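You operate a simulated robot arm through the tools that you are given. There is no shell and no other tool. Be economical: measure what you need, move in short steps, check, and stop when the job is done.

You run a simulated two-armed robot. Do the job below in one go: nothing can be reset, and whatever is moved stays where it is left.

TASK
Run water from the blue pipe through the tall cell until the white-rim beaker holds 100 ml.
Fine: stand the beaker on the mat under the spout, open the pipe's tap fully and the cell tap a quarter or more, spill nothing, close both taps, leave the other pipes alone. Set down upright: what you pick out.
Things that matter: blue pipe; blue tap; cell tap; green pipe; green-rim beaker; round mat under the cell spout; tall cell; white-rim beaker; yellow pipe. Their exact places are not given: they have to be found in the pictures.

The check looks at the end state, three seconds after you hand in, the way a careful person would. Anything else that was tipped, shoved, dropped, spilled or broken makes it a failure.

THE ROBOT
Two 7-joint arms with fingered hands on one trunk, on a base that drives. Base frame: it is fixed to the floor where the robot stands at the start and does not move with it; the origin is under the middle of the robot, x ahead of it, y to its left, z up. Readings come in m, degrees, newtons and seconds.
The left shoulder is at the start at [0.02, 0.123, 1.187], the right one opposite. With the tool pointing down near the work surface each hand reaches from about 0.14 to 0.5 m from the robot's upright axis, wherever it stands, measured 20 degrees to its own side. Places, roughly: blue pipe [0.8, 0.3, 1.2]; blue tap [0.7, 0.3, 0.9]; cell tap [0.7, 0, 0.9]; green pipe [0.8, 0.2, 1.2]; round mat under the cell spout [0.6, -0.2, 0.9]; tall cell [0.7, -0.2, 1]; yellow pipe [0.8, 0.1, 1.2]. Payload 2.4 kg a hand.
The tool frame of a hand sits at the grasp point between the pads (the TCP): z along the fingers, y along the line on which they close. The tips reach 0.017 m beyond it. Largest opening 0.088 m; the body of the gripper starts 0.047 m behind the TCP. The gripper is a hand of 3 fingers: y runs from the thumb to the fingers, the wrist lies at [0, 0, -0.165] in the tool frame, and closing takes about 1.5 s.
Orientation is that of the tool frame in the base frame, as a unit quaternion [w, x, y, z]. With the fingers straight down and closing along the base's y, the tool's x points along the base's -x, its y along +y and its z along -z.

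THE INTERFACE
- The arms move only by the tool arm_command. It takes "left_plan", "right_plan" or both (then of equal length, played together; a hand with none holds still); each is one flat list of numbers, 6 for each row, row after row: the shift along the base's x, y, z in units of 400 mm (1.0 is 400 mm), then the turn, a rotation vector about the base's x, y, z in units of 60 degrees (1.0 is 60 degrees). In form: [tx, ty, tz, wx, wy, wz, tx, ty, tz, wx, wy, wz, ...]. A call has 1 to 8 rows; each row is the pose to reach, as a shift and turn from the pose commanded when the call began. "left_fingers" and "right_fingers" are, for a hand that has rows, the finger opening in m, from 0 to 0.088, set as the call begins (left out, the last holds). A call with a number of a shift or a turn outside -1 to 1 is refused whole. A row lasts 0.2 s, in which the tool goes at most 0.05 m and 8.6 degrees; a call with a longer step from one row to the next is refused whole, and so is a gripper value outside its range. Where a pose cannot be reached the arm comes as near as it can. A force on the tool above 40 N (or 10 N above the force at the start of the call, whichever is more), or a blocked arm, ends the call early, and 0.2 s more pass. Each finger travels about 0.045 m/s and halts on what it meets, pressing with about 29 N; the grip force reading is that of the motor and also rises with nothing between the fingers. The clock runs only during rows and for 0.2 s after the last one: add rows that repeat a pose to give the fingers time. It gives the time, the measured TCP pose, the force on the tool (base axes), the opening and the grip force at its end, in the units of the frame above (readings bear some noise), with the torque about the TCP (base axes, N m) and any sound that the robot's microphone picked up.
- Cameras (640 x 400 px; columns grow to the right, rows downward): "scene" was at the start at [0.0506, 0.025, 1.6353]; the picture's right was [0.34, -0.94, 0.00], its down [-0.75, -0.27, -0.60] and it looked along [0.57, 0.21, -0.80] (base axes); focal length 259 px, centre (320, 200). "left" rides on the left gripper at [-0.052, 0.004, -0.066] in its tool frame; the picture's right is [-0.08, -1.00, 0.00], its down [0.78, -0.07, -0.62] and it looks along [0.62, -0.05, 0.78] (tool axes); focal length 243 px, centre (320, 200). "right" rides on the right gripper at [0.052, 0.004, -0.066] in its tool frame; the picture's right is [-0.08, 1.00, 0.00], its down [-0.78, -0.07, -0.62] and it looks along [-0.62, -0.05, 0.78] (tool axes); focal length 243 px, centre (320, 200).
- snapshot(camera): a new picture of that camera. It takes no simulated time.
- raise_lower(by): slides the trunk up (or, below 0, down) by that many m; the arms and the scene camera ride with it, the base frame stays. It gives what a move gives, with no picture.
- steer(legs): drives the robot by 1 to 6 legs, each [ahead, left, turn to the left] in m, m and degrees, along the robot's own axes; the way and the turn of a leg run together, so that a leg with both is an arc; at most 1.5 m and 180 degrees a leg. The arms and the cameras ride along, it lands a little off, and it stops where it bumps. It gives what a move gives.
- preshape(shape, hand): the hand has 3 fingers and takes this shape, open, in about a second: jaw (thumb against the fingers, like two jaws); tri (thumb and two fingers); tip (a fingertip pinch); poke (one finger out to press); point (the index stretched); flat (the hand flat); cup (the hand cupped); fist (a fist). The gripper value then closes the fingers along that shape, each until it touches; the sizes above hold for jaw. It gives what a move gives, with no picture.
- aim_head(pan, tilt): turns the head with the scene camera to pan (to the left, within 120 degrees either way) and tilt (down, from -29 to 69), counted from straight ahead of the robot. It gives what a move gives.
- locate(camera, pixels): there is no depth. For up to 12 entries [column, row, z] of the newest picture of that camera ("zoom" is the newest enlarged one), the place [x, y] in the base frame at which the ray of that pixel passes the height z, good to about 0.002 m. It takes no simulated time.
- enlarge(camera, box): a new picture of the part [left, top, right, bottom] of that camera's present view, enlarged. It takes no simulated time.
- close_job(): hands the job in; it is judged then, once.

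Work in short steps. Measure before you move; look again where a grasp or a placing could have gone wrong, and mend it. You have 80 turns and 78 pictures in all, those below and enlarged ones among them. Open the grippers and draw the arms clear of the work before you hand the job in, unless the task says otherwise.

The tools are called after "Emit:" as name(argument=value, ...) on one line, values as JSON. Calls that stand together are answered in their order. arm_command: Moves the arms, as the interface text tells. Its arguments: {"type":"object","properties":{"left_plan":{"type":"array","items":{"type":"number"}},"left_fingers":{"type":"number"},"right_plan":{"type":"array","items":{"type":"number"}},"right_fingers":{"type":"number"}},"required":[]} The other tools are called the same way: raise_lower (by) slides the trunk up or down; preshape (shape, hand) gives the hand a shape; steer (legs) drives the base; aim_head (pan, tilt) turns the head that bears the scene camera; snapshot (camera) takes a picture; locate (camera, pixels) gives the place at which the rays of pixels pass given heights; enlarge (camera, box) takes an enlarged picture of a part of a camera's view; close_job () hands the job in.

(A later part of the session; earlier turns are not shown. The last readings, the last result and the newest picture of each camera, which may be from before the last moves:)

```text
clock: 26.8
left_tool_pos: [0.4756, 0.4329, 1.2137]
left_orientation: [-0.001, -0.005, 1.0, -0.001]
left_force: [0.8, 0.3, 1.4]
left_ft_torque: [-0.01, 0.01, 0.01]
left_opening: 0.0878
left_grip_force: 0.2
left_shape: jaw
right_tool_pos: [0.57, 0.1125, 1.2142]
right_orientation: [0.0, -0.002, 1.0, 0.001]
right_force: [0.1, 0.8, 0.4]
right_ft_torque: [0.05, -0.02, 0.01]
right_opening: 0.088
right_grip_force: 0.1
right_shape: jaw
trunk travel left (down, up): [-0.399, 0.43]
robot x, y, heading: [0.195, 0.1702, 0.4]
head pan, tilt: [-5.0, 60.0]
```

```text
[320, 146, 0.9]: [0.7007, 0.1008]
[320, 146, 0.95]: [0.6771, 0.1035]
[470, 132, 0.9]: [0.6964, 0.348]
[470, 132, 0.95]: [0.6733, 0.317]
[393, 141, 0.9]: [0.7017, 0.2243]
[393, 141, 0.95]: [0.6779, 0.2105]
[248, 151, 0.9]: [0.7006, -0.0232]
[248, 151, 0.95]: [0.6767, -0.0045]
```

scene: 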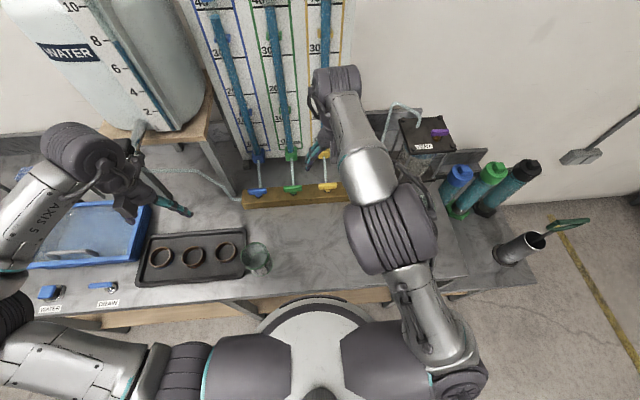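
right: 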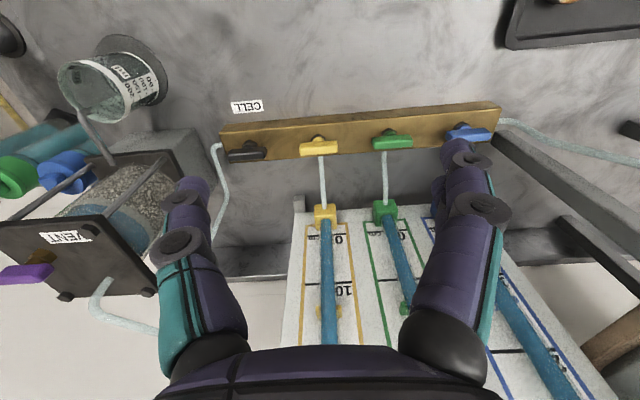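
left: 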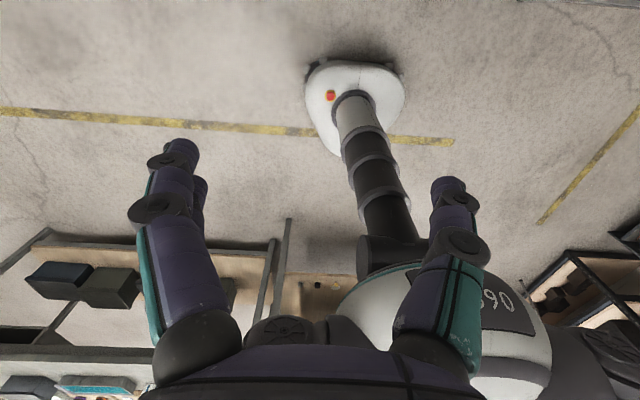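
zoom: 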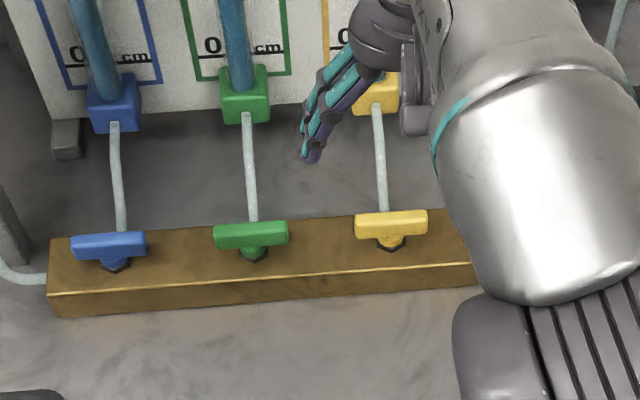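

Lever centres: blue (0.680,0.322), cell (0.680,-0.008), height ≈0.943. I bring the right hand toward the cell tap and yaw it -60° (fingers to the rear side) in a first step.

Emit:
arm_command(right_plan=[0.009, -0.038, -0.03, 0, 0, -0.125, 0.018, -0.075, -0.06, 0, 0, -0.25, 0.027, -0.113, -0.09, 0, 0, -0.375, 0.036, -0.15, -0.12, 0, 0, -0.5, 0.045, -0.188, -0.15, 0, 0, -0.625, 0.054, -0.225, -0.18, 0, 0, -0.75, 0.063, -0.263, -0.21, 0, 0, -0.875, 0.075, -0.3, -0.235, 0, 0, -1.0], right_fingers=0.06)

Emit:
arm_command(right_plan=[0.025, 0, -0.02, 0, 0, -0.125, 0.05, 0, -0.04, 0, 0, -0.25, 0.075, 0, -0.06, 0, 0, -0.375, 0.1, 0, -0.08, 0, 0, -0.5])

Emit:
snapshot(camera="scene")

Emit:
snapshot(camera="right")

```text
clock: 28.6
left_tool_pos: [0.474, 0.4338, 1.2146]
left_orientation: [0.0, -0.003, 1.0, 0.0]
left_force: [-0.3, 0.2, 0.7]
left_ft_torque: [-0.02, 0.0, -0.01]
left_opening: 0.0878
left_grip_force: 0.1
left_shape: jaw
right_tool_pos: [0.5994, -0.0089, 1.1192]
right_orientation: [0.002, 0.498, 0.867, 0.001]
right_force: [-0.8, -0.3, 0.2]
right_ft_torque: [0.0, -0.01, 0.01]
right_opening: 0.0603
right_grip_force: 0.0
right_shape: jaw
trunk travel left (down, up): [-0.399, 0.43]
robot x, y, heading: [0.1959, 0.1652, 0.8]
head pan, tilt: [-5.0, 60.0]
```

```text
clock: 29.6
left_tool_pos: [0.4737, 0.4328, 1.214]
left_orientation: [0.0, -0.003, 1.0, 0.001]
left_force: [-0.1, 0.1, -0.3]
left_ft_torque: [0.01, 0.01, 0.0]
left_opening: 0.0879
left_grip_force: 0.0
left_shape: jaw
right_tool_pos: [0.6399, -0.008, 1.0875]
right_orientation: [0.001, 0.706, 0.709, 0.001]
right_force: [-0.5, 0.2, 0.0]
right_ft_torque: [0.0, 0.0, 0.03]
right_opening: 0.0601
right_grip_force: 0.1
right_shape: jaw
trunk travel left (down, up): [-0.399, 0.43]
robot x, y, heading: [0.1949, 0.168, 0.3]
head pan, tilt: [-5.0, 60.0]
```

```text
45 pictures are left
```

scene: 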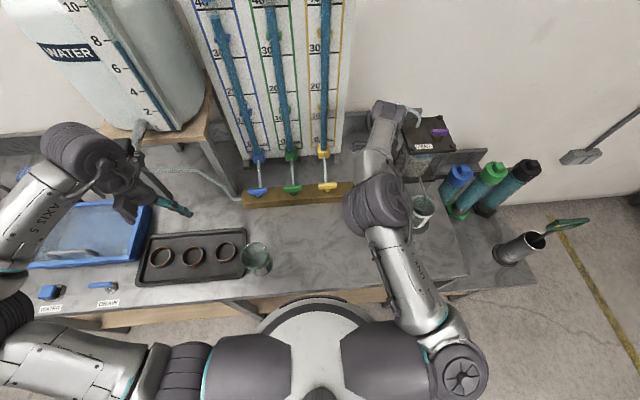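

```text
44 pictures are left
```

right: 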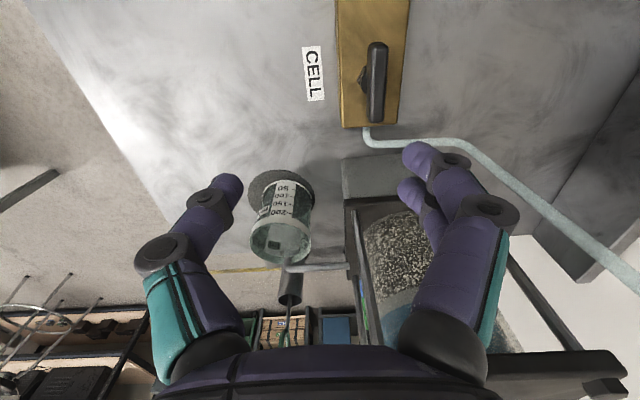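

The lever shows at (377,82) in this view. I locate its ends at lever height.

Emit:
locate(camera="right", pixels=[[378, 45, 0.95], [376, 121, 0.95], [377, 82, 0.943], [377, 82, 0.955], [372, 82, 0.943], [385, 82, 0.943], [341, 110, 0.92], [398, 110, 0.92]])

```text
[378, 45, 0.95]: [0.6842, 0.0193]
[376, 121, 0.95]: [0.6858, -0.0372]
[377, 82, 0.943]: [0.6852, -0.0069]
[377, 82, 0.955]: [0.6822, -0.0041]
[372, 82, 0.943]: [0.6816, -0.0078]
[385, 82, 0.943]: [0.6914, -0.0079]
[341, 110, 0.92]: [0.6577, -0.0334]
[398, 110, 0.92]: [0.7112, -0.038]
```

Lever is at (0.684,-0.008), 0.056 long. I move above it and descend to z 0.950 with fingers open 0.06.

Emit:
arm_command(right_plan=[0.055, 0, -0.05, 0, 0, 0, 0.11, 0, -0.1, 0, 0, 0, 0.11, 0, -0.18, 0, 0, 0, 0.11, 0, -0.26, 0, 0, 0, 0.11, 0, -0.344, 0, 0, 0])

Emit:
snapshot(camera="right")

Emit:
enlarge(camera="scene", box=[300, 100, 460, 200])

```text
clock: 30.8
left_tool_pos: [0.4748, 0.4338, 1.2138]
left_orientation: [-0.001, -0.004, 1.0, 0.0]
left_force: [-0.2, 0.1, 0.2]
left_ft_torque: [-0.02, 0.02, 0.02]
left_opening: 0.0879
left_grip_force: 0.0
left_shape: jaw
right_tool_pos: [0.6711, -0.0194, 0.9628]
right_orientation: [0.001, 0.705, 0.71, 0.002]
right_force: [0.2, 0.1, 0.0]
right_ft_torque: [0.01, 0.01, 0.03]
right_opening: 0.06
right_grip_force: 0.0
right_shape: jaw
right hand out of reach, approached as far as the arm can: row 2, 3, 4, 5
trunk travel left (down, up): [-0.399, 0.43]
robot x, y, heading: [0.1952, 0.1667, 0.4]
head pan, tilt: [-5.0, 60.0]
```

```text
43 pictures are left
```

right: 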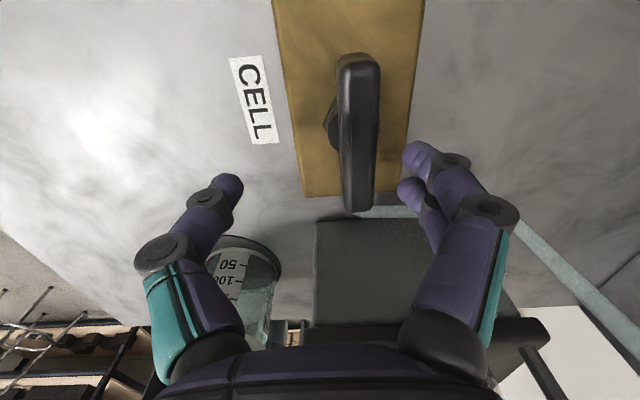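

```text
4.00 times, centred on (380, 150) of scene
```

zoom: 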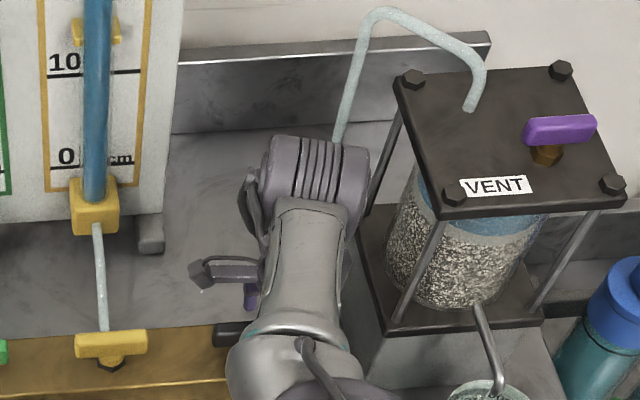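

The arm stopped short at (0.671,-0.019,0.963). I lift 0.04 m and drive 0.05 m ahead for more reach.

Emit:
arm_command(right_plan=[-0.03, 0, 0.06, 0, 0, 0, -0.06, 0, 0.12, 0, 0, 0])

Emit:
steer(legs=[[0.05, 0, 0]])

Emit:
snapshot(camera="right")

```text
clock: 31.4
left_tool_pos: [0.4745, 0.4329, 1.2144]
left_orientation: [0.001, -0.003, 1.0, 0.0]
left_force: [-0.4, 0.9, -0.8]
left_ft_torque: [0.0, 0.0, 0.0]
left_opening: 0.0879
left_grip_force: 0.0
left_shape: jaw
right_tool_pos: [0.6476, -0.0192, 1.0117]
right_orientation: [0.001, 0.704, 0.71, 0.001]
right_force: [0.7, 0.8, -0.2]
right_ft_torque: [-0.03, 0.04, 0.01]
right_opening: 0.0603
right_grip_force: 0.1
right_shape: jaw
trunk travel left (down, up): [-0.399, 0.43]
robot x, y, heading: [0.1922, 0.1683, 0.4]
head pan, tilt: [-5.0, 60.0]
```

```text
clock: 32.2
left_tool_pos: [0.4826, 0.4326, 1.2142]
left_orientation: [0.0, -0.003, 1.0, 0.0]
left_force: [-0.1, 0.9, -0.3]
left_ft_torque: [-0.01, -0.03, 0.0]
left_opening: 0.0878
left_grip_force: 0.1
left_shape: jaw
right_tool_pos: [0.6555, -0.0198, 1.0109]
right_orientation: [0.001, 0.705, 0.709, 0.001]
right_force: [0.2, 0.1, 0.5]
right_ft_torque: [0.02, -0.01, -0.01]
right_opening: 0.0602
right_grip_force: 0.0
right_shape: jaw
trunk travel left (down, up): [-0.399, 0.43]
robot x, y, heading: [0.2076, 0.1684, 0.2]
head pan, tilt: [-5.0, 60.0]
stopped in leg 1: the robot was blocked; the commanded pose is now the measured one
```

```text
41 pictures are left
```

right: 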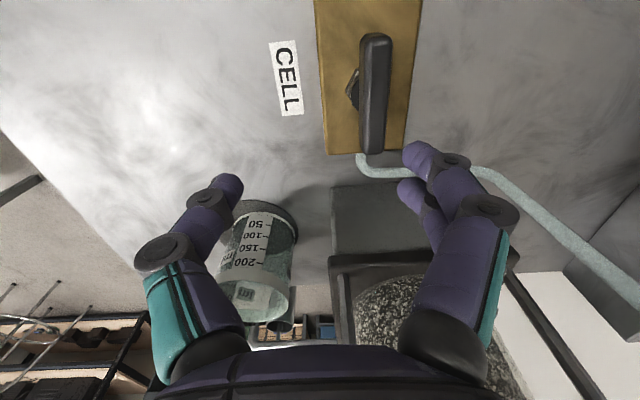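

Driving is blocked at x≈0.207 by the bench, so I'll bring the right shoulder forward by turning left 15°. First I pull the hand back 0.08 m.

Emit:
arm_command(right_plan=[-0.1, 0, 0.05, 0, 0, 0, -0.2, 0, 0.1, 0, 0, 0])

Emit:
steer(legs=[[-0.02, 0, 0], [0, -0.05, 0], [0, 0, 15]])

Emit:
snapshot(camera="right")

```text
clock: 32.8
left_tool_pos: [0.4822, 0.4328, 1.2151]
left_orientation: [0.0, -0.003, 1.0, 0.001]
left_force: [-0.7, -0.3, -0.8]
left_ft_torque: [0.0, 0.02, -0.01]
left_opening: 0.088
left_grip_force: 0.1
left_shape: jaw
right_tool_pos: [0.575, -0.0202, 1.0523]
right_orientation: [0.001, 0.705, 0.71, 0.0]
right_force: [0.0, 0.7, 0.6]
right_ft_torque: [0.0, 0.01, -0.03]
right_opening: 0.0604
right_grip_force: 0.0
right_shape: jaw
trunk travel left (down, up): [-0.399, 0.43]
robot x, y, heading: [0.2053, 0.1692, 0.4]
head pan, tilt: [-5.0, 60.0]
```

```text
clock: 35.0
left_tool_pos: [0.3841, 0.4471, 1.215]
left_orientation: [0.0, -0.136, 0.991, 0.0]
left_force: [-0.5, 0.8, 0.7]
left_ft_torque: [0.01, 0.04, -0.01]
left_opening: 0.0879
left_grip_force: 0.0
left_shape: jaw
right_tool_pos: [0.5928, 0.0345, 1.0513]
right_orientation: [0.002, 0.605, 0.796, 0.001]
right_force: [0.0, -0.4, -0.7]
right_ft_torque: [0.01, -0.01, -0.02]
right_opening: 0.0601
right_grip_force: 0.1
right_shape: jaw
trunk travel left (down, up): [-0.399, 0.43]
robot x, y, heading: [0.1823, 0.1202, 15.7]
head pan, tilt: [-5.0, 60.0]
```

```text
40 pictures are left
```

right: 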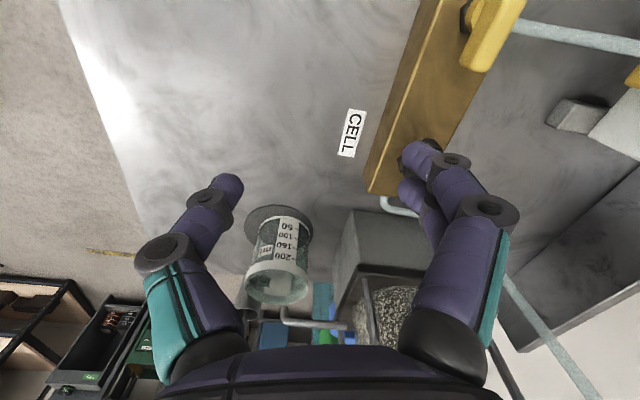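

I nudge ahead 0.02 m, then bring the hand above the lever with the yaw corrected by -15.7°.

Emit:
steer(legs=[[0.02, -0.005, 0]])

Emit:
arm_command(right_plan=[0.04, -0.03, 0, 0, 0, -0.09, 0.08, -0.06, 0, 0, 0, -0.18, 0.13, -0.1, -0.03, 0, 0, -0.262, 0.18, -0.106, -0.08, 0, 0, -0.262, 0.18, -0.106, -0.125, 0, 0, -0.262])

Emit:
snapshot(camera="right")

```text
clock: 35.8
left_tool_pos: [0.4063, 0.4467, 1.2133]
left_orientation: [-0.001, -0.135, 0.991, 0.0]
left_force: [0.0, -0.3, 0.2]
left_ft_torque: [-0.01, 0.01, 0.01]
left_opening: 0.0879
left_grip_force: 0.0
left_shape: jaw
right_tool_pos: [0.6136, 0.0345, 1.0497]
right_orientation: [0.001, 0.605, 0.796, 0.0]
right_force: [0.2, 0.1, 0.1]
right_ft_torque: [-0.01, 0.02, -0.01]
right_opening: 0.0603
right_grip_force: 0.1
right_shape: jaw
trunk travel left (down, up): [-0.399, 0.43]
robot x, y, heading: [0.2024, 0.115, 15.7]
head pan, tilt: [-5.0, 60.0]
```

```text
clock: 37.0
left_tool_pos: [0.4033, 0.4472, 1.2133]
left_orientation: [-0.002, -0.135, 0.991, 0.0]
left_force: [0.5, 0.3, 0.3]
left_ft_torque: [0.01, 0.0, 0.0]
left_opening: 0.0879
left_grip_force: 0.0
left_shape: jaw
right_tool_pos: [0.6835, -0.0072, 1.0002]
right_orientation: [0.002, 0.708, 0.706, 0.002]
right_force: [-0.4, -0.1, 0.7]
right_ft_torque: [0.01, -0.01, 0.0]
right_opening: 0.0599
right_grip_force: 0.1
right_shape: jaw
trunk travel left (down, up): [-0.399, 0.43]
robot x, y, heading: [0.2004, 0.1177, 15.9]
head pan, tilt: [-5.0, 60.0]
```

```text
39 pictures are left
```

right: 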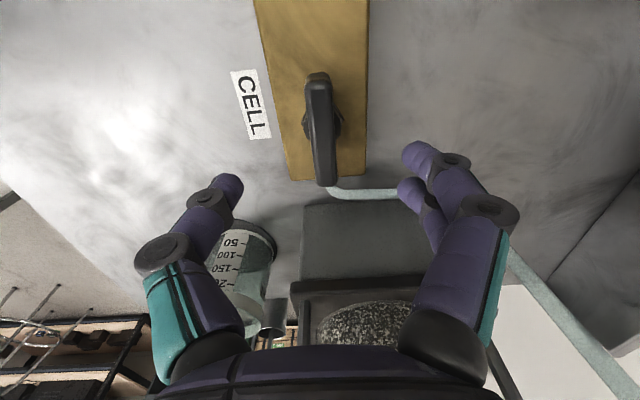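

Reached above the lever. I descend 0.05 m.

Emit:
arm_command(right_plan=[0, -0.002, -0.06, 0, 0, 0, 0, -0.002, -0.125, 0, 0, 0])

Emit:
snapshot(camera="right")

```text
clock: 37.5
left_tool_pos: [0.4041, 0.4478, 1.2133]
left_orientation: [0.0, -0.136, 0.991, 0.0]
left_force: [0.2, 0.0, 0.1]
left_ft_torque: [0.01, -0.02, -0.02]
left_opening: 0.0881
left_grip_force: 0.0
left_shape: jaw
right_tool_pos: [0.6846, -0.0099, 0.95]
right_orientation: [0.002, 0.709, 0.705, 0.001]
right_force: [-0.3, 0.4, -1.0]
right_ft_torque: [-0.05, 0.01, -0.03]
right_opening: 0.0601
right_grip_force: 0.0
right_shape: jaw
trunk travel left (down, up): [-0.399, 0.43]
robot x, y, heading: [0.2049, 0.1192, 15.7]
head pan, tilt: [-5.0, 60.0]
```

```text
38 pictures are left
```

right: 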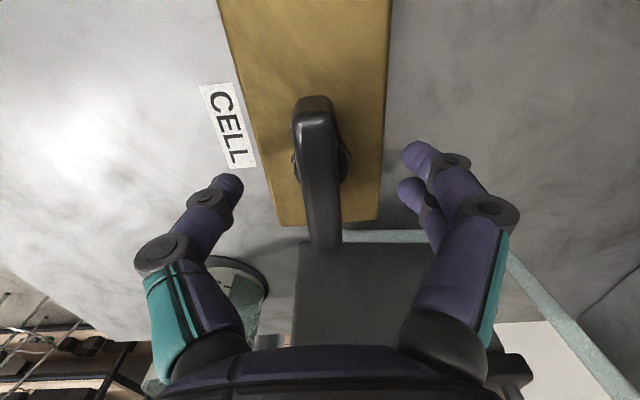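

The lever lies between the fingers. I close on it.

Emit:
arm_command(right_plan=[0, 0.003, 0, 0, 0, 0, 0, 0.003, 0, 0, 0, 0, 0, 0.003, 0, 0, 0, 0, 0, 0.003, 0, 0, 0, 0, 0, 0.003, 0, 0, 0, 0, 0, 0.003, 0, 0, 0, 0], right_fingers=0.0)

Emit:
snapshot(camera="right")

```text
clock: 39.0
left_tool_pos: [0.4055, 0.4476, 1.2119]
left_orientation: [-0.001, -0.136, 0.991, 0.0]
left_force: [0.3, -0.7, -1.1]
left_ft_torque: [-0.02, -0.04, -0.03]
left_opening: 0.088
left_grip_force: 0.1
left_shape: jaw
right_tool_pos: [0.6844, -0.0091, 0.9503]
right_orientation: [0.001, 0.708, 0.706, 0.001]
right_force: [0.1, -0.8, -0.6]
right_ft_torque: [0.03, -0.1, -0.01]
right_opening: 0.009
right_grip_force: 29.5
right_shape: jaw
trunk travel left (down, up): [-0.399, 0.43]
robot x, y, heading: [0.2057, 0.1175, 15.5]
head pan, tilt: [-5.0, 60.0]
```

```text
37 pictures are left
```

right: 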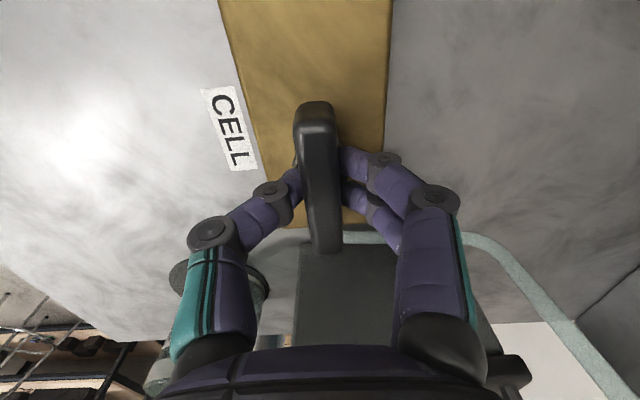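

Gripped. I try a small counter-clockwise turn (+15°) to learn which way it opens.

Emit:
arm_command(right_plan=[0, 0, 0, 0, 0, 0.08, 0, 0, 0, 0, 0, 0.16, 0, 0, 0, 0, 0, 0.25])

Emit:
snapshot(camera="right")

```text
clock: 39.8
left_tool_pos: [0.4047, 0.4474, 1.2141]
left_orientation: [-0.001, -0.136, 0.991, 0.001]
left_force: [0.0, -0.5, 0.2]
left_ft_torque: [-0.03, 0.04, -0.01]
left_opening: 0.088
left_grip_force: 0.0
left_shape: jaw
right_tool_pos: [0.6852, -0.009, 0.9501]
right_orientation: [0.001, 0.61, 0.793, 0.001]
right_force: [0.2, -1.8, -7.8]
right_ft_torque: [0.01, -0.04, -0.02]
right_opening: 0.0087
right_grip_force: 28.7
right_shape: jaw
trunk travel left (down, up): [-0.399, 0.43]
robot x, y, heading: [0.2075, 0.1169, 15.5]
head pan, tilt: [-5.0, 60.0]
```

```text
36 pictures are left
```

right: 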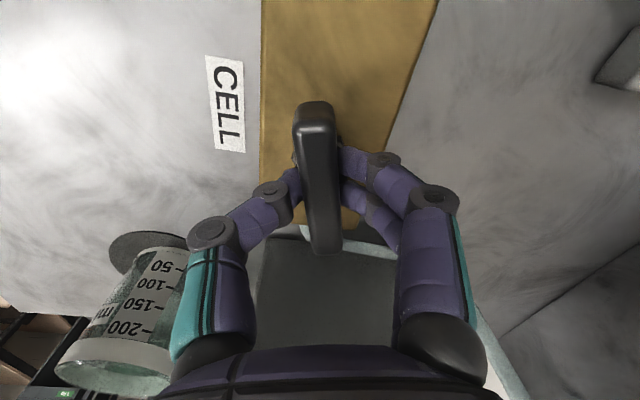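

The lever follows counter-clockwise. I turn a further 40°.

Emit:
arm_command(right_plan=[0, 0, 0, 0, 0, 0.11, 0, 0, 0, 0, 0, 0.22, 0, 0, 0, 0, 0, 0.33, 0, 0, 0, 0, 0, 0.44, 0, 0, 0, 0, 0, 0.55, 0, 0, 0, 0, 0, 0.667])

Emit:
snapshot(camera="right")

```text
clock: 41.1
left_tool_pos: [0.4056, 0.4464, 1.214]
left_orientation: [-0.001, -0.136, 0.991, 0.001]
left_force: [-0.7, -0.2, 0.0]
left_ft_torque: [0.0, 0.0, 0.03]
left_opening: 0.0879
left_grip_force: 0.1
left_shape: jaw
right_tool_pos: [0.6845, -0.0083, 0.9517]
right_orientation: [0.0, 0.302, 0.953, 0.001]
right_force: [2.4, -4.9, -9.5]
right_ft_torque: [-0.02, -0.05, -0.03]
right_opening: 0.0077
right_grip_force: 29.1
right_shape: jaw
trunk travel left (down, up): [-0.399, 0.43]
robot x, y, heading: [0.2015, 0.1149, 15.7]
head pan, tilt: [-5.0, 60.0]
```

```text
35 pictures are left
```

right: 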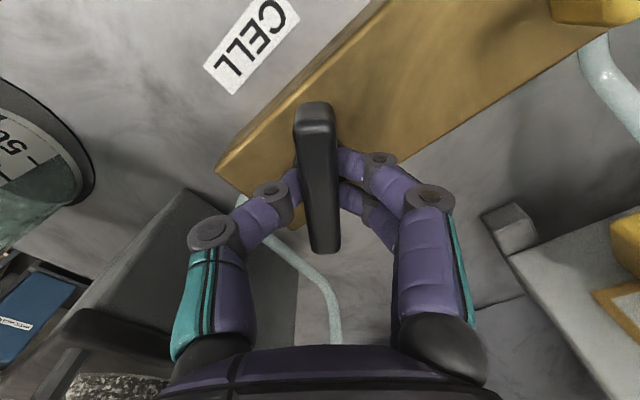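

The cell lever is at about 55° open. I release, wait, then rise and withdraw.

Emit:
arm_command(right_plan=[0, 0, 0, 0, 0, 0, 0, 0, 0, 0, 0, 0, 0, 0, 0, 0, 0, 0, 0, 0, 0, 0, 0, 0, 0, 0, 0.1, 0, 0, 0, 0, 0, 0.2, 0, 0, 0, -0.12, 0, 0.25, 0, 0, 0, -0.24, 0, 0.3, 0, 0, 0], right_fingers=0.05)

Emit:
snapshot(camera="right")

Emit:
enlarge(camera="scene", box=[200, 80, 440, 230])

```text
refused: row 7 steps farther than a row can; nothing moved
```

```text
34 pictures are left
```

right: 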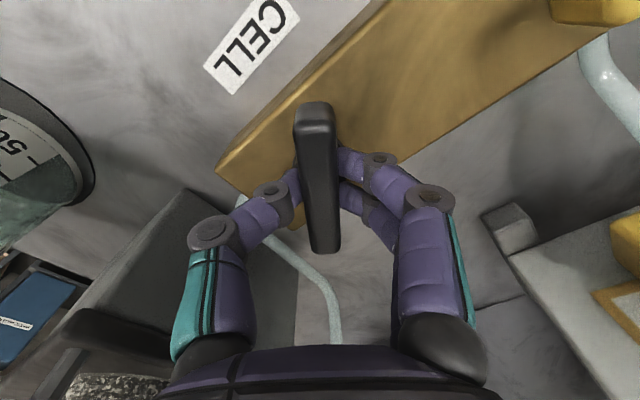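

```text
2.67 times, centred on (320, 155) of scene
```

zoom: 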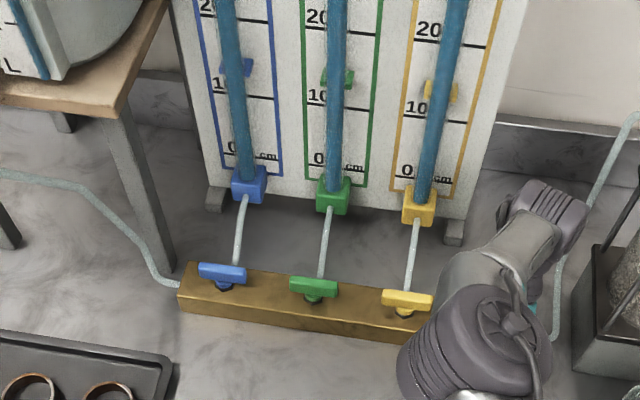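

The step was too long; I repeat with smaller withdrawal steps.

Emit:
arm_command(right_plan=[0, 0, 0, 0, 0, 0, 0, 0, 0, 0, 0, 0, 0, 0, 0, 0, 0, 0, 0, 0, 0, 0, 0, 0, 0, 0, 0.1, 0, 0, 0, 0, 0, 0.2, 0, 0, 0, -0.1, 0, 0.24, 0, 0, 0, -0.2, 0, 0.28, 0, 0, 0], right_fingers=0.05)

Emit:
snapshot(camera="right")

```text
clock: 43.0
left_tool_pos: [0.4035, 0.447, 1.2139]
left_orientation: [0.0, -0.136, 0.991, 0.0]
left_force: [0.5, 0.1, -0.1]
left_ft_torque: [0.03, 0.0, 0.01]
left_opening: 0.0878
left_grip_force: 0.2
left_shape: jaw
right_tool_pos: [0.603, -0.0082, 1.0637]
right_orientation: [0.0, 0.302, 0.953, 0.002]
right_force: [-1.6, -0.4, -0.1]
right_ft_torque: [0.03, 0.01, -0.04]
right_opening: 0.0494
right_grip_force: 0.0
right_shape: jaw
trunk travel left (down, up): [-0.399, 0.43]
robot x, y, heading: [0.2071, 0.114, 15.6]
head pan, tilt: [-5.0, 60.0]
```

```text
32 pictures are left
```

right: 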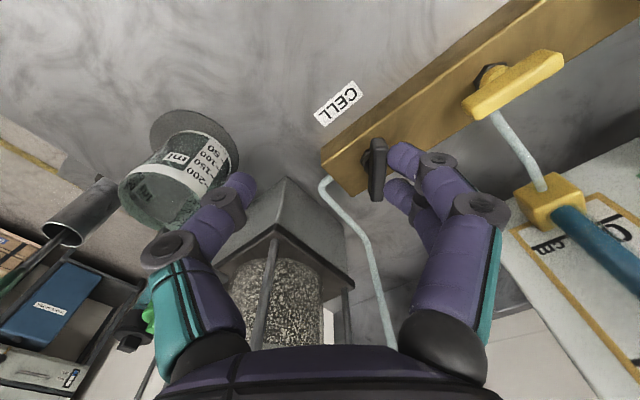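

The cell lever at (375,168) stays turned. I check the yellow tube's geometry (same as blue's) so fingers can clear it: block end at right (540,188) / zoom (415,225).

Emit:
locate(camera="right", pixels=[[540, 188, 0.9], [540, 188, 0.95], [540, 188, 1.0], [498, 116, 0.91], [498, 116, 0.93], [515, 84, 0.943]])

Emit:
locate(camera="zoom", pixels=[[415, 225, 0.9], [415, 225, 0.95], [415, 225, 1.0], [408, 290, 0.93], [408, 303, 0.943], [222, 273, 0.943]])

```text
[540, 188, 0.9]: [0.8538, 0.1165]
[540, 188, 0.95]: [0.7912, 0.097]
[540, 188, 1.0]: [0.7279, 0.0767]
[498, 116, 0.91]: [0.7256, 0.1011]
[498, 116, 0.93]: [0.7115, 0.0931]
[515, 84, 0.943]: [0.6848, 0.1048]
```

```text
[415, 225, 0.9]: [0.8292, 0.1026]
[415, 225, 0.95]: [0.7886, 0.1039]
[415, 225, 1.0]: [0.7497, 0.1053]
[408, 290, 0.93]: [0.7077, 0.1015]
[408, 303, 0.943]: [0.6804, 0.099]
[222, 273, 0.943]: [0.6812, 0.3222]
```

Tubes run low behind the bar, so the fingers clear them. I pull the right hand up and back, then reposition the base (heading -15°) so the left hand can reach the blue tap.

Emit:
arm_command(right_plan=[-0.08, 0, 0.06, 0, 0, 0, -0.16, 0, 0.12, 0, 0, 0, -0.24, 0, 0.18, 0, 0, 0, -0.3, 0, 0.25, 0, 0, 0])

Emit:
steer(legs=[[-0.03, 0, 0], [0, 0, -31], [0, 0.1, 0]])

Emit:
snapshot(camera="scene")

```text
clock: 44.0
left_tool_pos: [0.4033, 0.4472, 1.2136]
left_orientation: [0.0, -0.136, 0.991, 0.0]
left_force: [0.6, 0.6, -1.0]
left_ft_torque: [0.01, 0.01, 0.01]
left_opening: 0.0879
left_grip_force: 0.1
left_shape: jaw
right_tool_pos: [0.5107, -0.016, 1.1564]
right_orientation: [0.0, 0.303, 0.953, 0.001]
right_force: [-0.5, 0.3, -0.6]
right_ft_torque: [0.0, 0.04, -0.01]
right_opening: 0.0494
right_grip_force: 0.2
right_shape: jaw
right hand out of reach, approached as far as the arm can: row 4
trunk travel left (down, up): [-0.399, 0.43]
robot x, y, heading: [0.2047, 0.116, 15.7]
head pan, tilt: [-5.0, 60.0]
```

```text
clock: 47.1
left_tool_pos: [0.5472, 0.3859, 1.2141]
left_orientation: [0.0, 0.137, 0.991, -0.001]
left_force: [-0.7, -0.6, 0.5]
left_ft_torque: [-0.05, 0.01, -0.01]
left_opening: 0.088
left_grip_force: 0.0
left_shape: jaw
right_tool_pos: [0.3955, -0.0649, 1.1554]
right_orientation: [0.0, 0.549, 0.836, 0.001]
right_force: [0.5, 0.4, 0.9]
right_ft_torque: [-0.01, 0.03, -0.01]
right_opening: 0.0497
right_grip_force: 0.1
right_shape: jaw
trunk travel left (down, up): [-0.399, 0.43]
robot x, y, heading: [0.207, 0.2047, -16.0]
head pan, tilt: [-5.0, 60.0]
```

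```text
31 pictures are left
```

scene: 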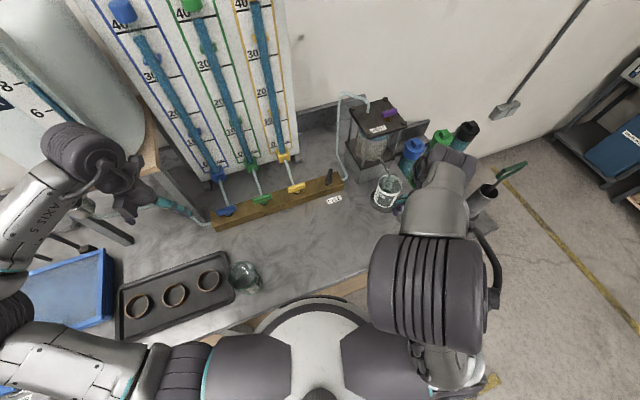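

The blue lever is at about (0.684,0.323). I bring the left hand over and yaw it in two steps to -90°.

Emit:
arm_command(left_plan=[0.016, -0.018, -0.036, 0, 0, -0.116, 0.032, -0.035, -0.071, 0, 0, -0.233, 0.048, -0.053, -0.107, 0, 0, -0.35, 0.064, -0.07, -0.142, 0, 0, -0.467, 0.08, -0.088, -0.178, 0, 0, -0.583, 0.096, -0.105, -0.213, 0, 0, -0.7, 0.112, -0.123, -0.249, 0, 0, -0.816, 0.13, -0.14, -0.285, 0, 0, -0.933], left_fingers=0.05)

Emit:
arm_command(left_plan=[0.05, -0.01, -0.05, 0, 0, -0.1, 0.1, -0.015, -0.1, 0, 0, -0.2, 0.15, -0.018, -0.15, 0, 0, -0.3, 0.205, -0.018, -0.2, 0, 0, -0.3])

Emit:
snapshot(camera="left")

Emit:
snapshot(camera="scene")

```text
clock: 48.9
left_tool_pos: [0.5971, 0.3267, 1.0993]
left_orientation: [-0.001, 0.587, 0.81, 0.0]
left_force: [-0.1, -0.3, 0.8]
left_ft_torque: [-0.02, 0.0, -0.02]
left_opening: 0.0504
left_grip_force: 0.0
left_shape: jaw
right_tool_pos: [0.3962, -0.0663, 1.156]
right_orientation: [0.0, 0.549, 0.836, 0.001]
right_force: [0.3, 0.5, 0.3]
right_ft_torque: [0.02, 0.0, -0.01]
right_opening: 0.0497
right_grip_force: 0.1
right_shape: jaw
trunk travel left (down, up): [-0.399, 0.43]
robot x, y, heading: [0.2033, 0.2047, -15.9]
head pan, tilt: [-5.0, 60.0]
```

```text
clock: 49.9
left_tool_pos: [0.6815, 0.3204, 1.0197]
left_orientation: [0.0, 0.707, 0.707, 0.0]
left_force: [0.0, -0.1, -0.3]
left_ft_torque: [0.01, -0.01, 0.0]
left_opening: 0.0502
left_grip_force: 0.0
left_shape: jaw
right_tool_pos: [0.3958, -0.0664, 1.156]
right_orientation: [0.0, 0.549, 0.836, 0.003]
right_force: [-0.3, 0.6, 0.2]
right_ft_torque: [-0.02, 0.05, 0.0]
right_opening: 0.0498
right_grip_force: 0.1
right_shape: jaw
trunk travel left (down, up): [-0.399, 0.43]
robot x, y, heading: [0.2042, 0.2057, -16.0]
head pan, tilt: [-5.0, 60.0]
```

```text
30 pictures are left
```

left: 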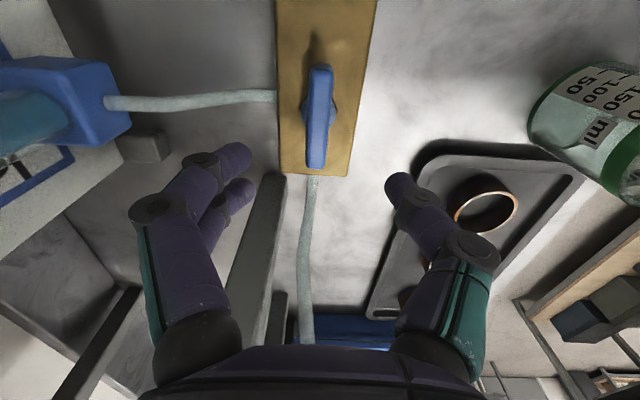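

```text
29 pictures are left
```

scene: 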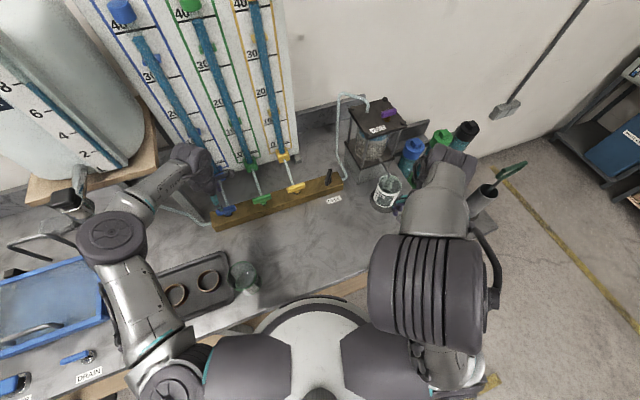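

Lever at (319,115) in the left view. I locate it.

Emit:
locate(camera="left", pixels=[[320, 70, 0.95], [316, 163, 0.95], [318, 115, 0.943], [318, 115, 0.95]])

Emit:
enlarge(camera="scene", box=[340, 90, 460, 230])

```text
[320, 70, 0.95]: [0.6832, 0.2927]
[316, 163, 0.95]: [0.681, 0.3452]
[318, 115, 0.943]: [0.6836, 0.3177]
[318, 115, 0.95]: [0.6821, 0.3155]
```

```text
2.86 times, centred on (400, 160) of scene
```

zoom: 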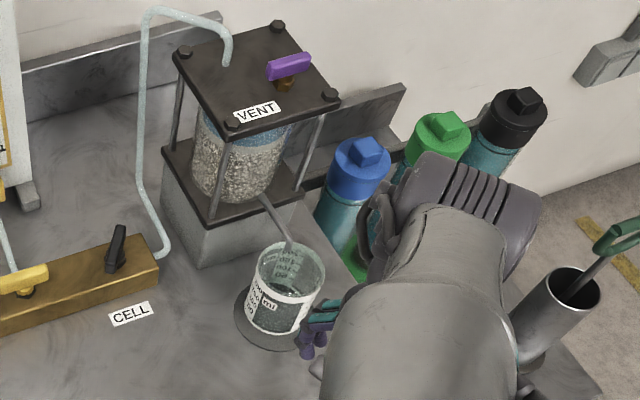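

Blue lever centre ≈(0.683,0.319). I descend to z 0.950 and close, staying there.

Emit:
arm_command(left_plan=[0.006, -0.004, -0.06, 0, 0, 0, 0.006, -0.004, -0.12, 0, 0, 0, 0.006, -0.004, -0.174, 0, 0, 0])

Emit:
arm_command(left_plan=[0, 0, 0, 0, 0, 0, 0, 0, 0, 0, 0, 0, 0, 0, 0, 0, 0, 0, 0, 0, 0, 0, 0, 0, 0, 0, 0, 0, 0, 0, 0, 0, 0, 0, 0, 0], left_fingers=0.0, right_plan=[0, -0.03, 0.05, 0, 0, 0, 0, -0.06, 0.1, 0, 0, 0, 0, -0.09, 0.15, 0, 0, 0, 0, -0.12, 0.2, 0, 0, 0, 0, -0.15, 0.25, 0, 0, 0, 0, -0.18, 0.25, 0, 0, 0])

Emit:
snapshot(camera="left")

Emit:
snapshot(camera="scene")

```text
clock: 50.7
left_tool_pos: [0.6821, 0.3194, 0.9496]
left_orientation: [0.0, 0.706, 0.708, -0.001]
left_force: [0.2, 0.5, 0.3]
left_ft_torque: [-0.03, -0.01, 0.02]
left_opening: 0.0504
left_grip_force: 0.1
left_shape: jaw
right_tool_pos: [0.3954, -0.069, 1.1565]
right_orientation: [0.0, 0.549, 0.836, 0.002]
right_force: [-0.1, 0.1, 0.0]
right_ft_torque: [0.01, -0.03, 0.0]
right_opening: 0.0498
right_grip_force: 0.0
right_shape: jaw
trunk travel left (down, up): [-0.399, 0.43]
robot x, y, heading: [0.2041, 0.2073, -15.9]
head pan, tilt: [-5.0, 60.0]
```

```text
clock: 52.1
left_tool_pos: [0.682, 0.319, 0.949]
left_orientation: [0.0, 0.707, 0.707, 0.0]
left_force: [-0.4, -0.7, 3.3]
left_ft_torque: [-0.01, -0.07, 0.03]
left_opening: 0.0097
left_grip_force: 29.2
left_shape: jaw
right_tool_pos: [0.3958, -0.1371, 1.2568]
right_orientation: [0.0, 0.549, 0.836, 0.002]
right_force: [-0.7, -0.8, -0.2]
right_ft_torque: [-0.02, -0.01, 0.02]
right_opening: 0.0497
right_grip_force: 0.0
right_shape: jaw
trunk travel left (down, up): [-0.399, 0.43]
robot x, y, heading: [0.2008, 0.2053, -15.8]
head pan, tilt: [-5.0, 60.0]
```

```text
27 pictures are left
```

left: 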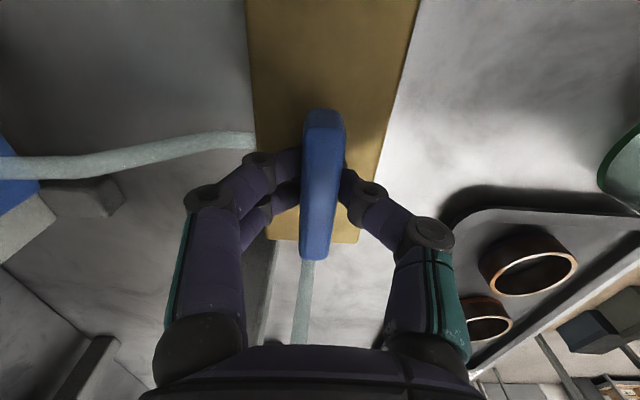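

```text
26 pictures are left
```

scene: 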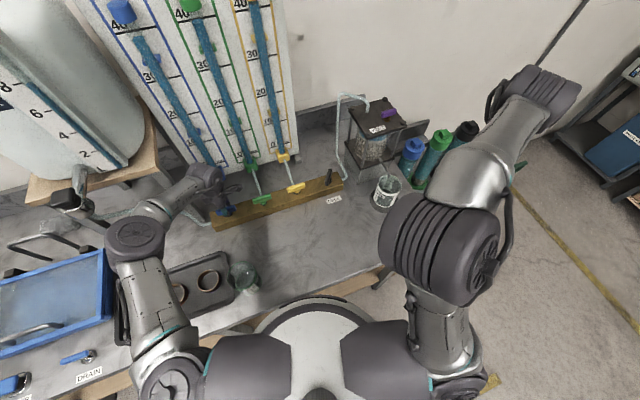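

Blue lever gripped and the beaker is visible at (386,192). I turn counter-clockwise 56° first and look.

Emit:
arm_command(left_plan=[0, 0, 0, 0, 0, 0.116, 0, 0, 0, 0, 0, 0.233, 0, 0, 0, 0, 0, 0.35, 0, 0, 0, 0, 0, 0.467, 0, 0, 0, 0, 0, 0.583, 0, 0, 0, 0, 0, 0.7, 0, 0, 0, 0, 0, 0.816, 0, 0, 0, 0, 0, 0.933])

Emit:
enlarge(camera="scene", box=[340, 120, 436, 220])

Emit:
snapshot(camera="left")

```text
clock: 53.9
left_tool_pos: [0.6838, 0.3184, 0.9508]
left_orientation: [-0.001, 0.29, 0.957, 0.0]
left_force: [8.4, -1.0, -8.9]
left_ft_torque: [0.03, -0.18, -0.03]
left_opening: 0.0089
left_grip_force: 28.8
left_shape: jaw
right_tool_pos: [0.3972, -0.1381, 1.2561]
right_orientation: [0.0, 0.549, 0.836, 0.001]
right_force: [-0.5, -0.6, 0.3]
right_ft_torque: [-0.03, 0.01, 0.01]
right_opening: 0.0497
right_grip_force: 0.0
right_shape: jaw
trunk travel left (down, up): [-0.399, 0.43]
robot x, y, heading: [0.204, 0.2101, -15.9]
head pan, tilt: [-5.0, 60.0]
```

```text
4.00 times, centred on (388, 170) of scene
```

zoom: 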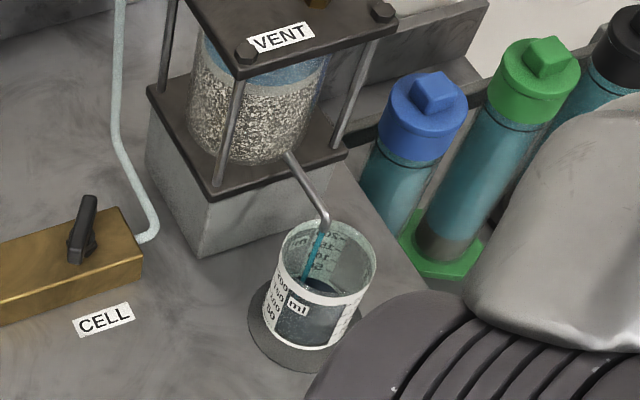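

```text
24 pictures are left
```

left: 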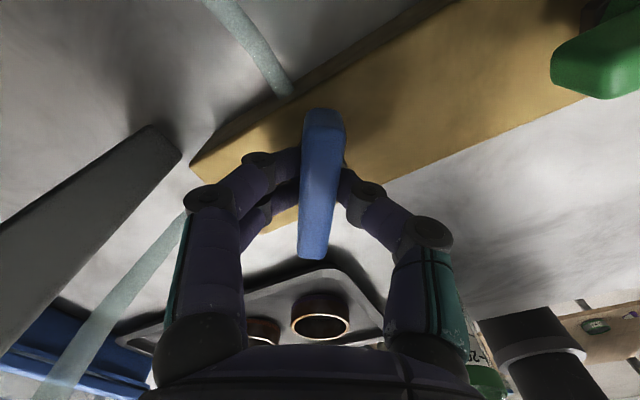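

Water runs into the beaker. I open the remaining 36°.

Emit:
arm_command(left_plan=[0, 0, 0, 0, 0, 0.12, 0, 0, 0, 0, 0, 0.24, 0, 0, 0, 0, 0, 0.36, 0, 0, 0, 0, 0, 0.48, 0, 0, 0, 0, 0, 0.6])

Emit:
enlarge(camera="scene", box=[366, 170, 406, 210])

Emit:
enlarge(camera="scene", box=[90, 0, 250, 220])

```text
clock: 55.1
left_tool_pos: [0.6852, 0.3207, 0.9498]
left_orientation: [-0.001, -0.02, 1.0, 0.0]
left_force: [17.3, 10.0, -0.5]
left_ft_torque: [0.29, -0.28, -0.19]
left_opening: 0.009
left_grip_force: 29.2
left_shape: jaw
right_tool_pos: [0.3993, -0.1357, 1.2561]
right_orientation: [0.0, 0.55, 0.835, 0.002]
right_force: [-0.4, 0.4, -0.9]
right_ft_torque: [0.03, 0.02, 0.01]
right_opening: 0.0499
right_grip_force: 0.0
right_shape: jaw
trunk travel left (down, up): [-0.399, 0.43]
robot x, y, heading: [0.2035, 0.2063, -16.1]
head pan, tilt: [-5.0, 60.0]
```

```text
10.00 times, centred on (386, 190) of scene
```

zoom: 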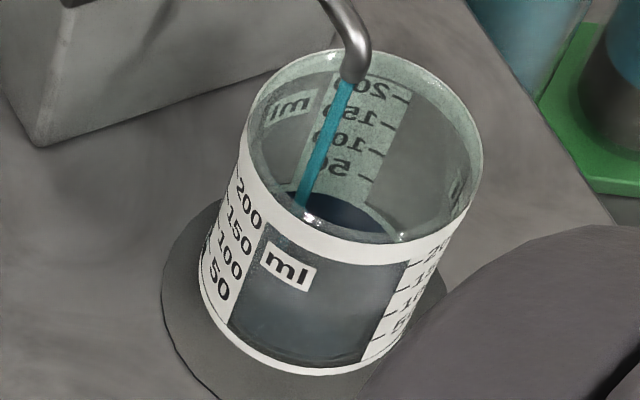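

```text
1.82 times, centred on (170, 110) of scene
```

zoom: 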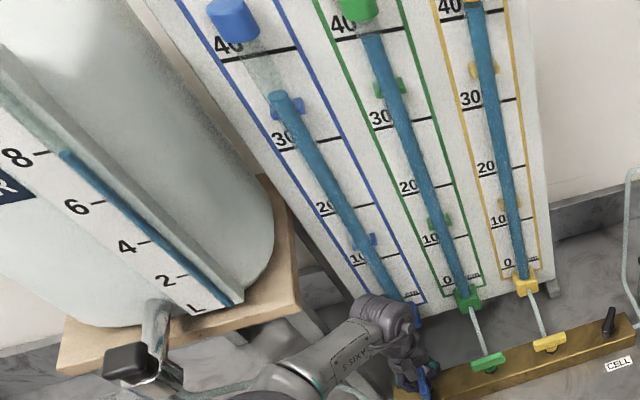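

Blue is fully open; pipe level ~35, beaker still below 50. I hold 1 s and measure again.

Emit:
arm_command(left_plan=[0, 0, 0, 0, 0, 0, 0, 0, 0, 0, 0, 0, 0, 0, 0, 0, 0, 0, 0, 0, 0, 0, 0, 0])

Emit:
enlarge(camera="scene", box=[366, 170, 406, 210])

Emit:
enlarge(camera="scene", box=[90, 0, 186, 60])

```text
clock: 56.1
left_tool_pos: [0.6849, 0.3196, 0.9491]
left_orientation: [-0.001, -0.019, 1.0, 0.0]
left_force: [20.7, 10.8, 4.6]
left_ft_torque: [0.38, -0.34, -0.22]
left_opening: 0.0092
left_grip_force: 29.0
left_shape: jaw
right_tool_pos: [0.3973, -0.1365, 1.2576]
right_orientation: [0.0, 0.549, 0.836, 0.001]
right_force: [0.2, -1.0, 0.8]
right_ft_torque: [-0.01, 0.0, 0.02]
right_opening: 0.0493
right_grip_force: 0.1
right_shape: jaw
trunk travel left (down, up): [-0.399, 0.43]
robot x, y, heading: [0.2061, 0.2054, -15.9]
head pan, tilt: [-5.0, 60.0]
```

```text
10.00 times, centred on (386, 190) of scene
```

zoom: 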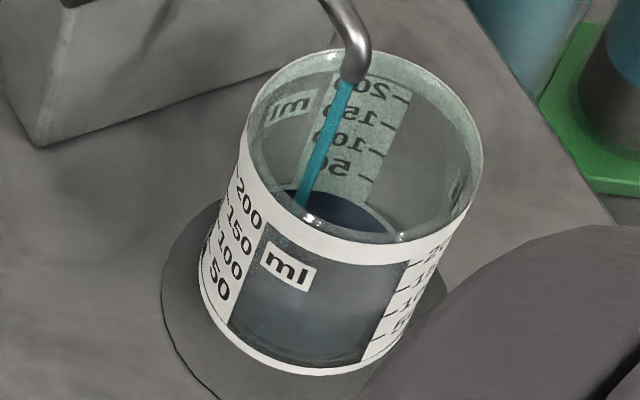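

```text
6.67 times, centred on (138, 30) of scene
```

zoom: 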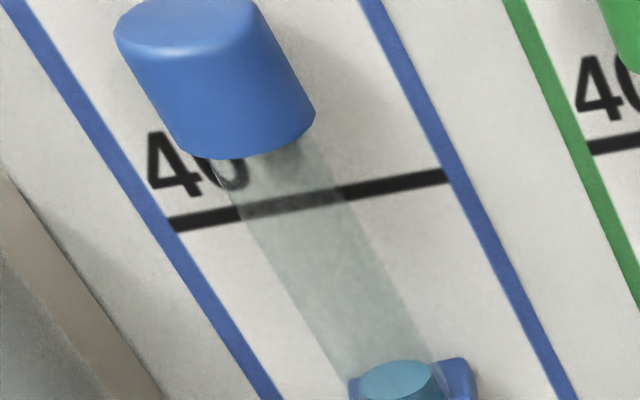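

The level creeps up slowly. I hold 1.8 s more.

Emit:
arm_command(left_plan=[0, 0, 0, 0, 0, 0, 0, 0, 0, 0, 0, 0, 0, 0, 0, 0, 0, 0, 0, 0, 0, 0, 0, 0, 0, 0, 0, 0, 0, 0, 0, 0, 0, 0, 0, 0, 0, 0, 0, 0, 0, 0, 0, 0, 0, 0, 0, 0])

Emit:
enlarge(camera="scene", box=[366, 170, 406, 210])

Emit:
enlarge(camera="scene", box=[90, 0, 250, 220])

```text
clock: 57.9
left_tool_pos: [0.6852, 0.3196, 0.95]
left_orientation: [-0.001, -0.02, 1.0, 0.0]
left_force: [23.0, 10.3, 9.8]
left_ft_torque: [0.35, -0.38, -0.14]
left_opening: 0.0092
left_grip_force: 28.9
left_shape: jaw
right_tool_pos: [0.3982, -0.1363, 1.2562]
right_orientation: [0.0, 0.549, 0.836, 0.001]
right_force: [-0.8, -0.2, -0.4]
right_ft_torque: [0.0, 0.01, 0.0]
right_opening: 0.0499
right_grip_force: 0.0
right_shape: jaw
trunk travel left (down, up): [-0.399, 0.43]
robot x, y, heading: [0.2035, 0.2084, -15.7]
head pan, tilt: [-5.0, 60.0]
```

```text
10.00 times, centred on (386, 190) of scene
```

zoom: 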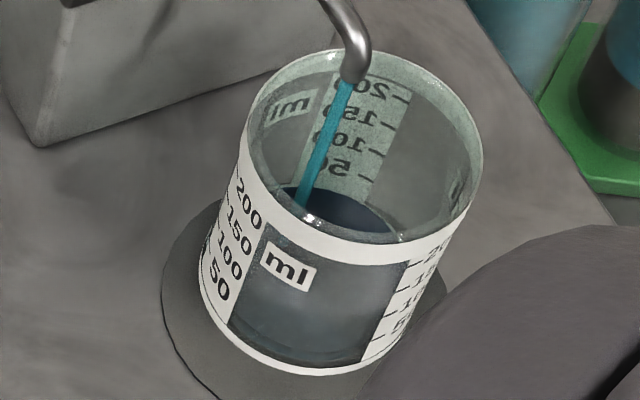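

```text
1.82 times, centred on (170, 110) of scene
```

zoom: 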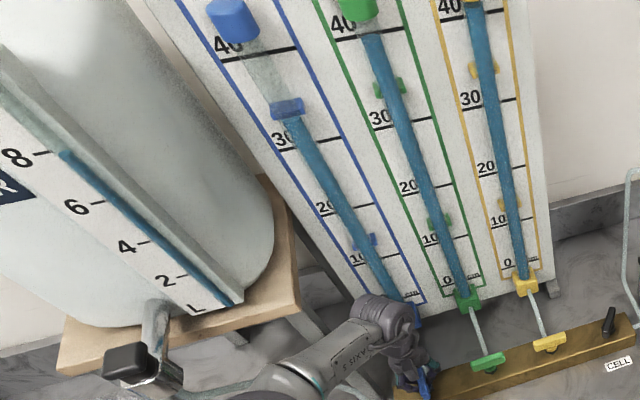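

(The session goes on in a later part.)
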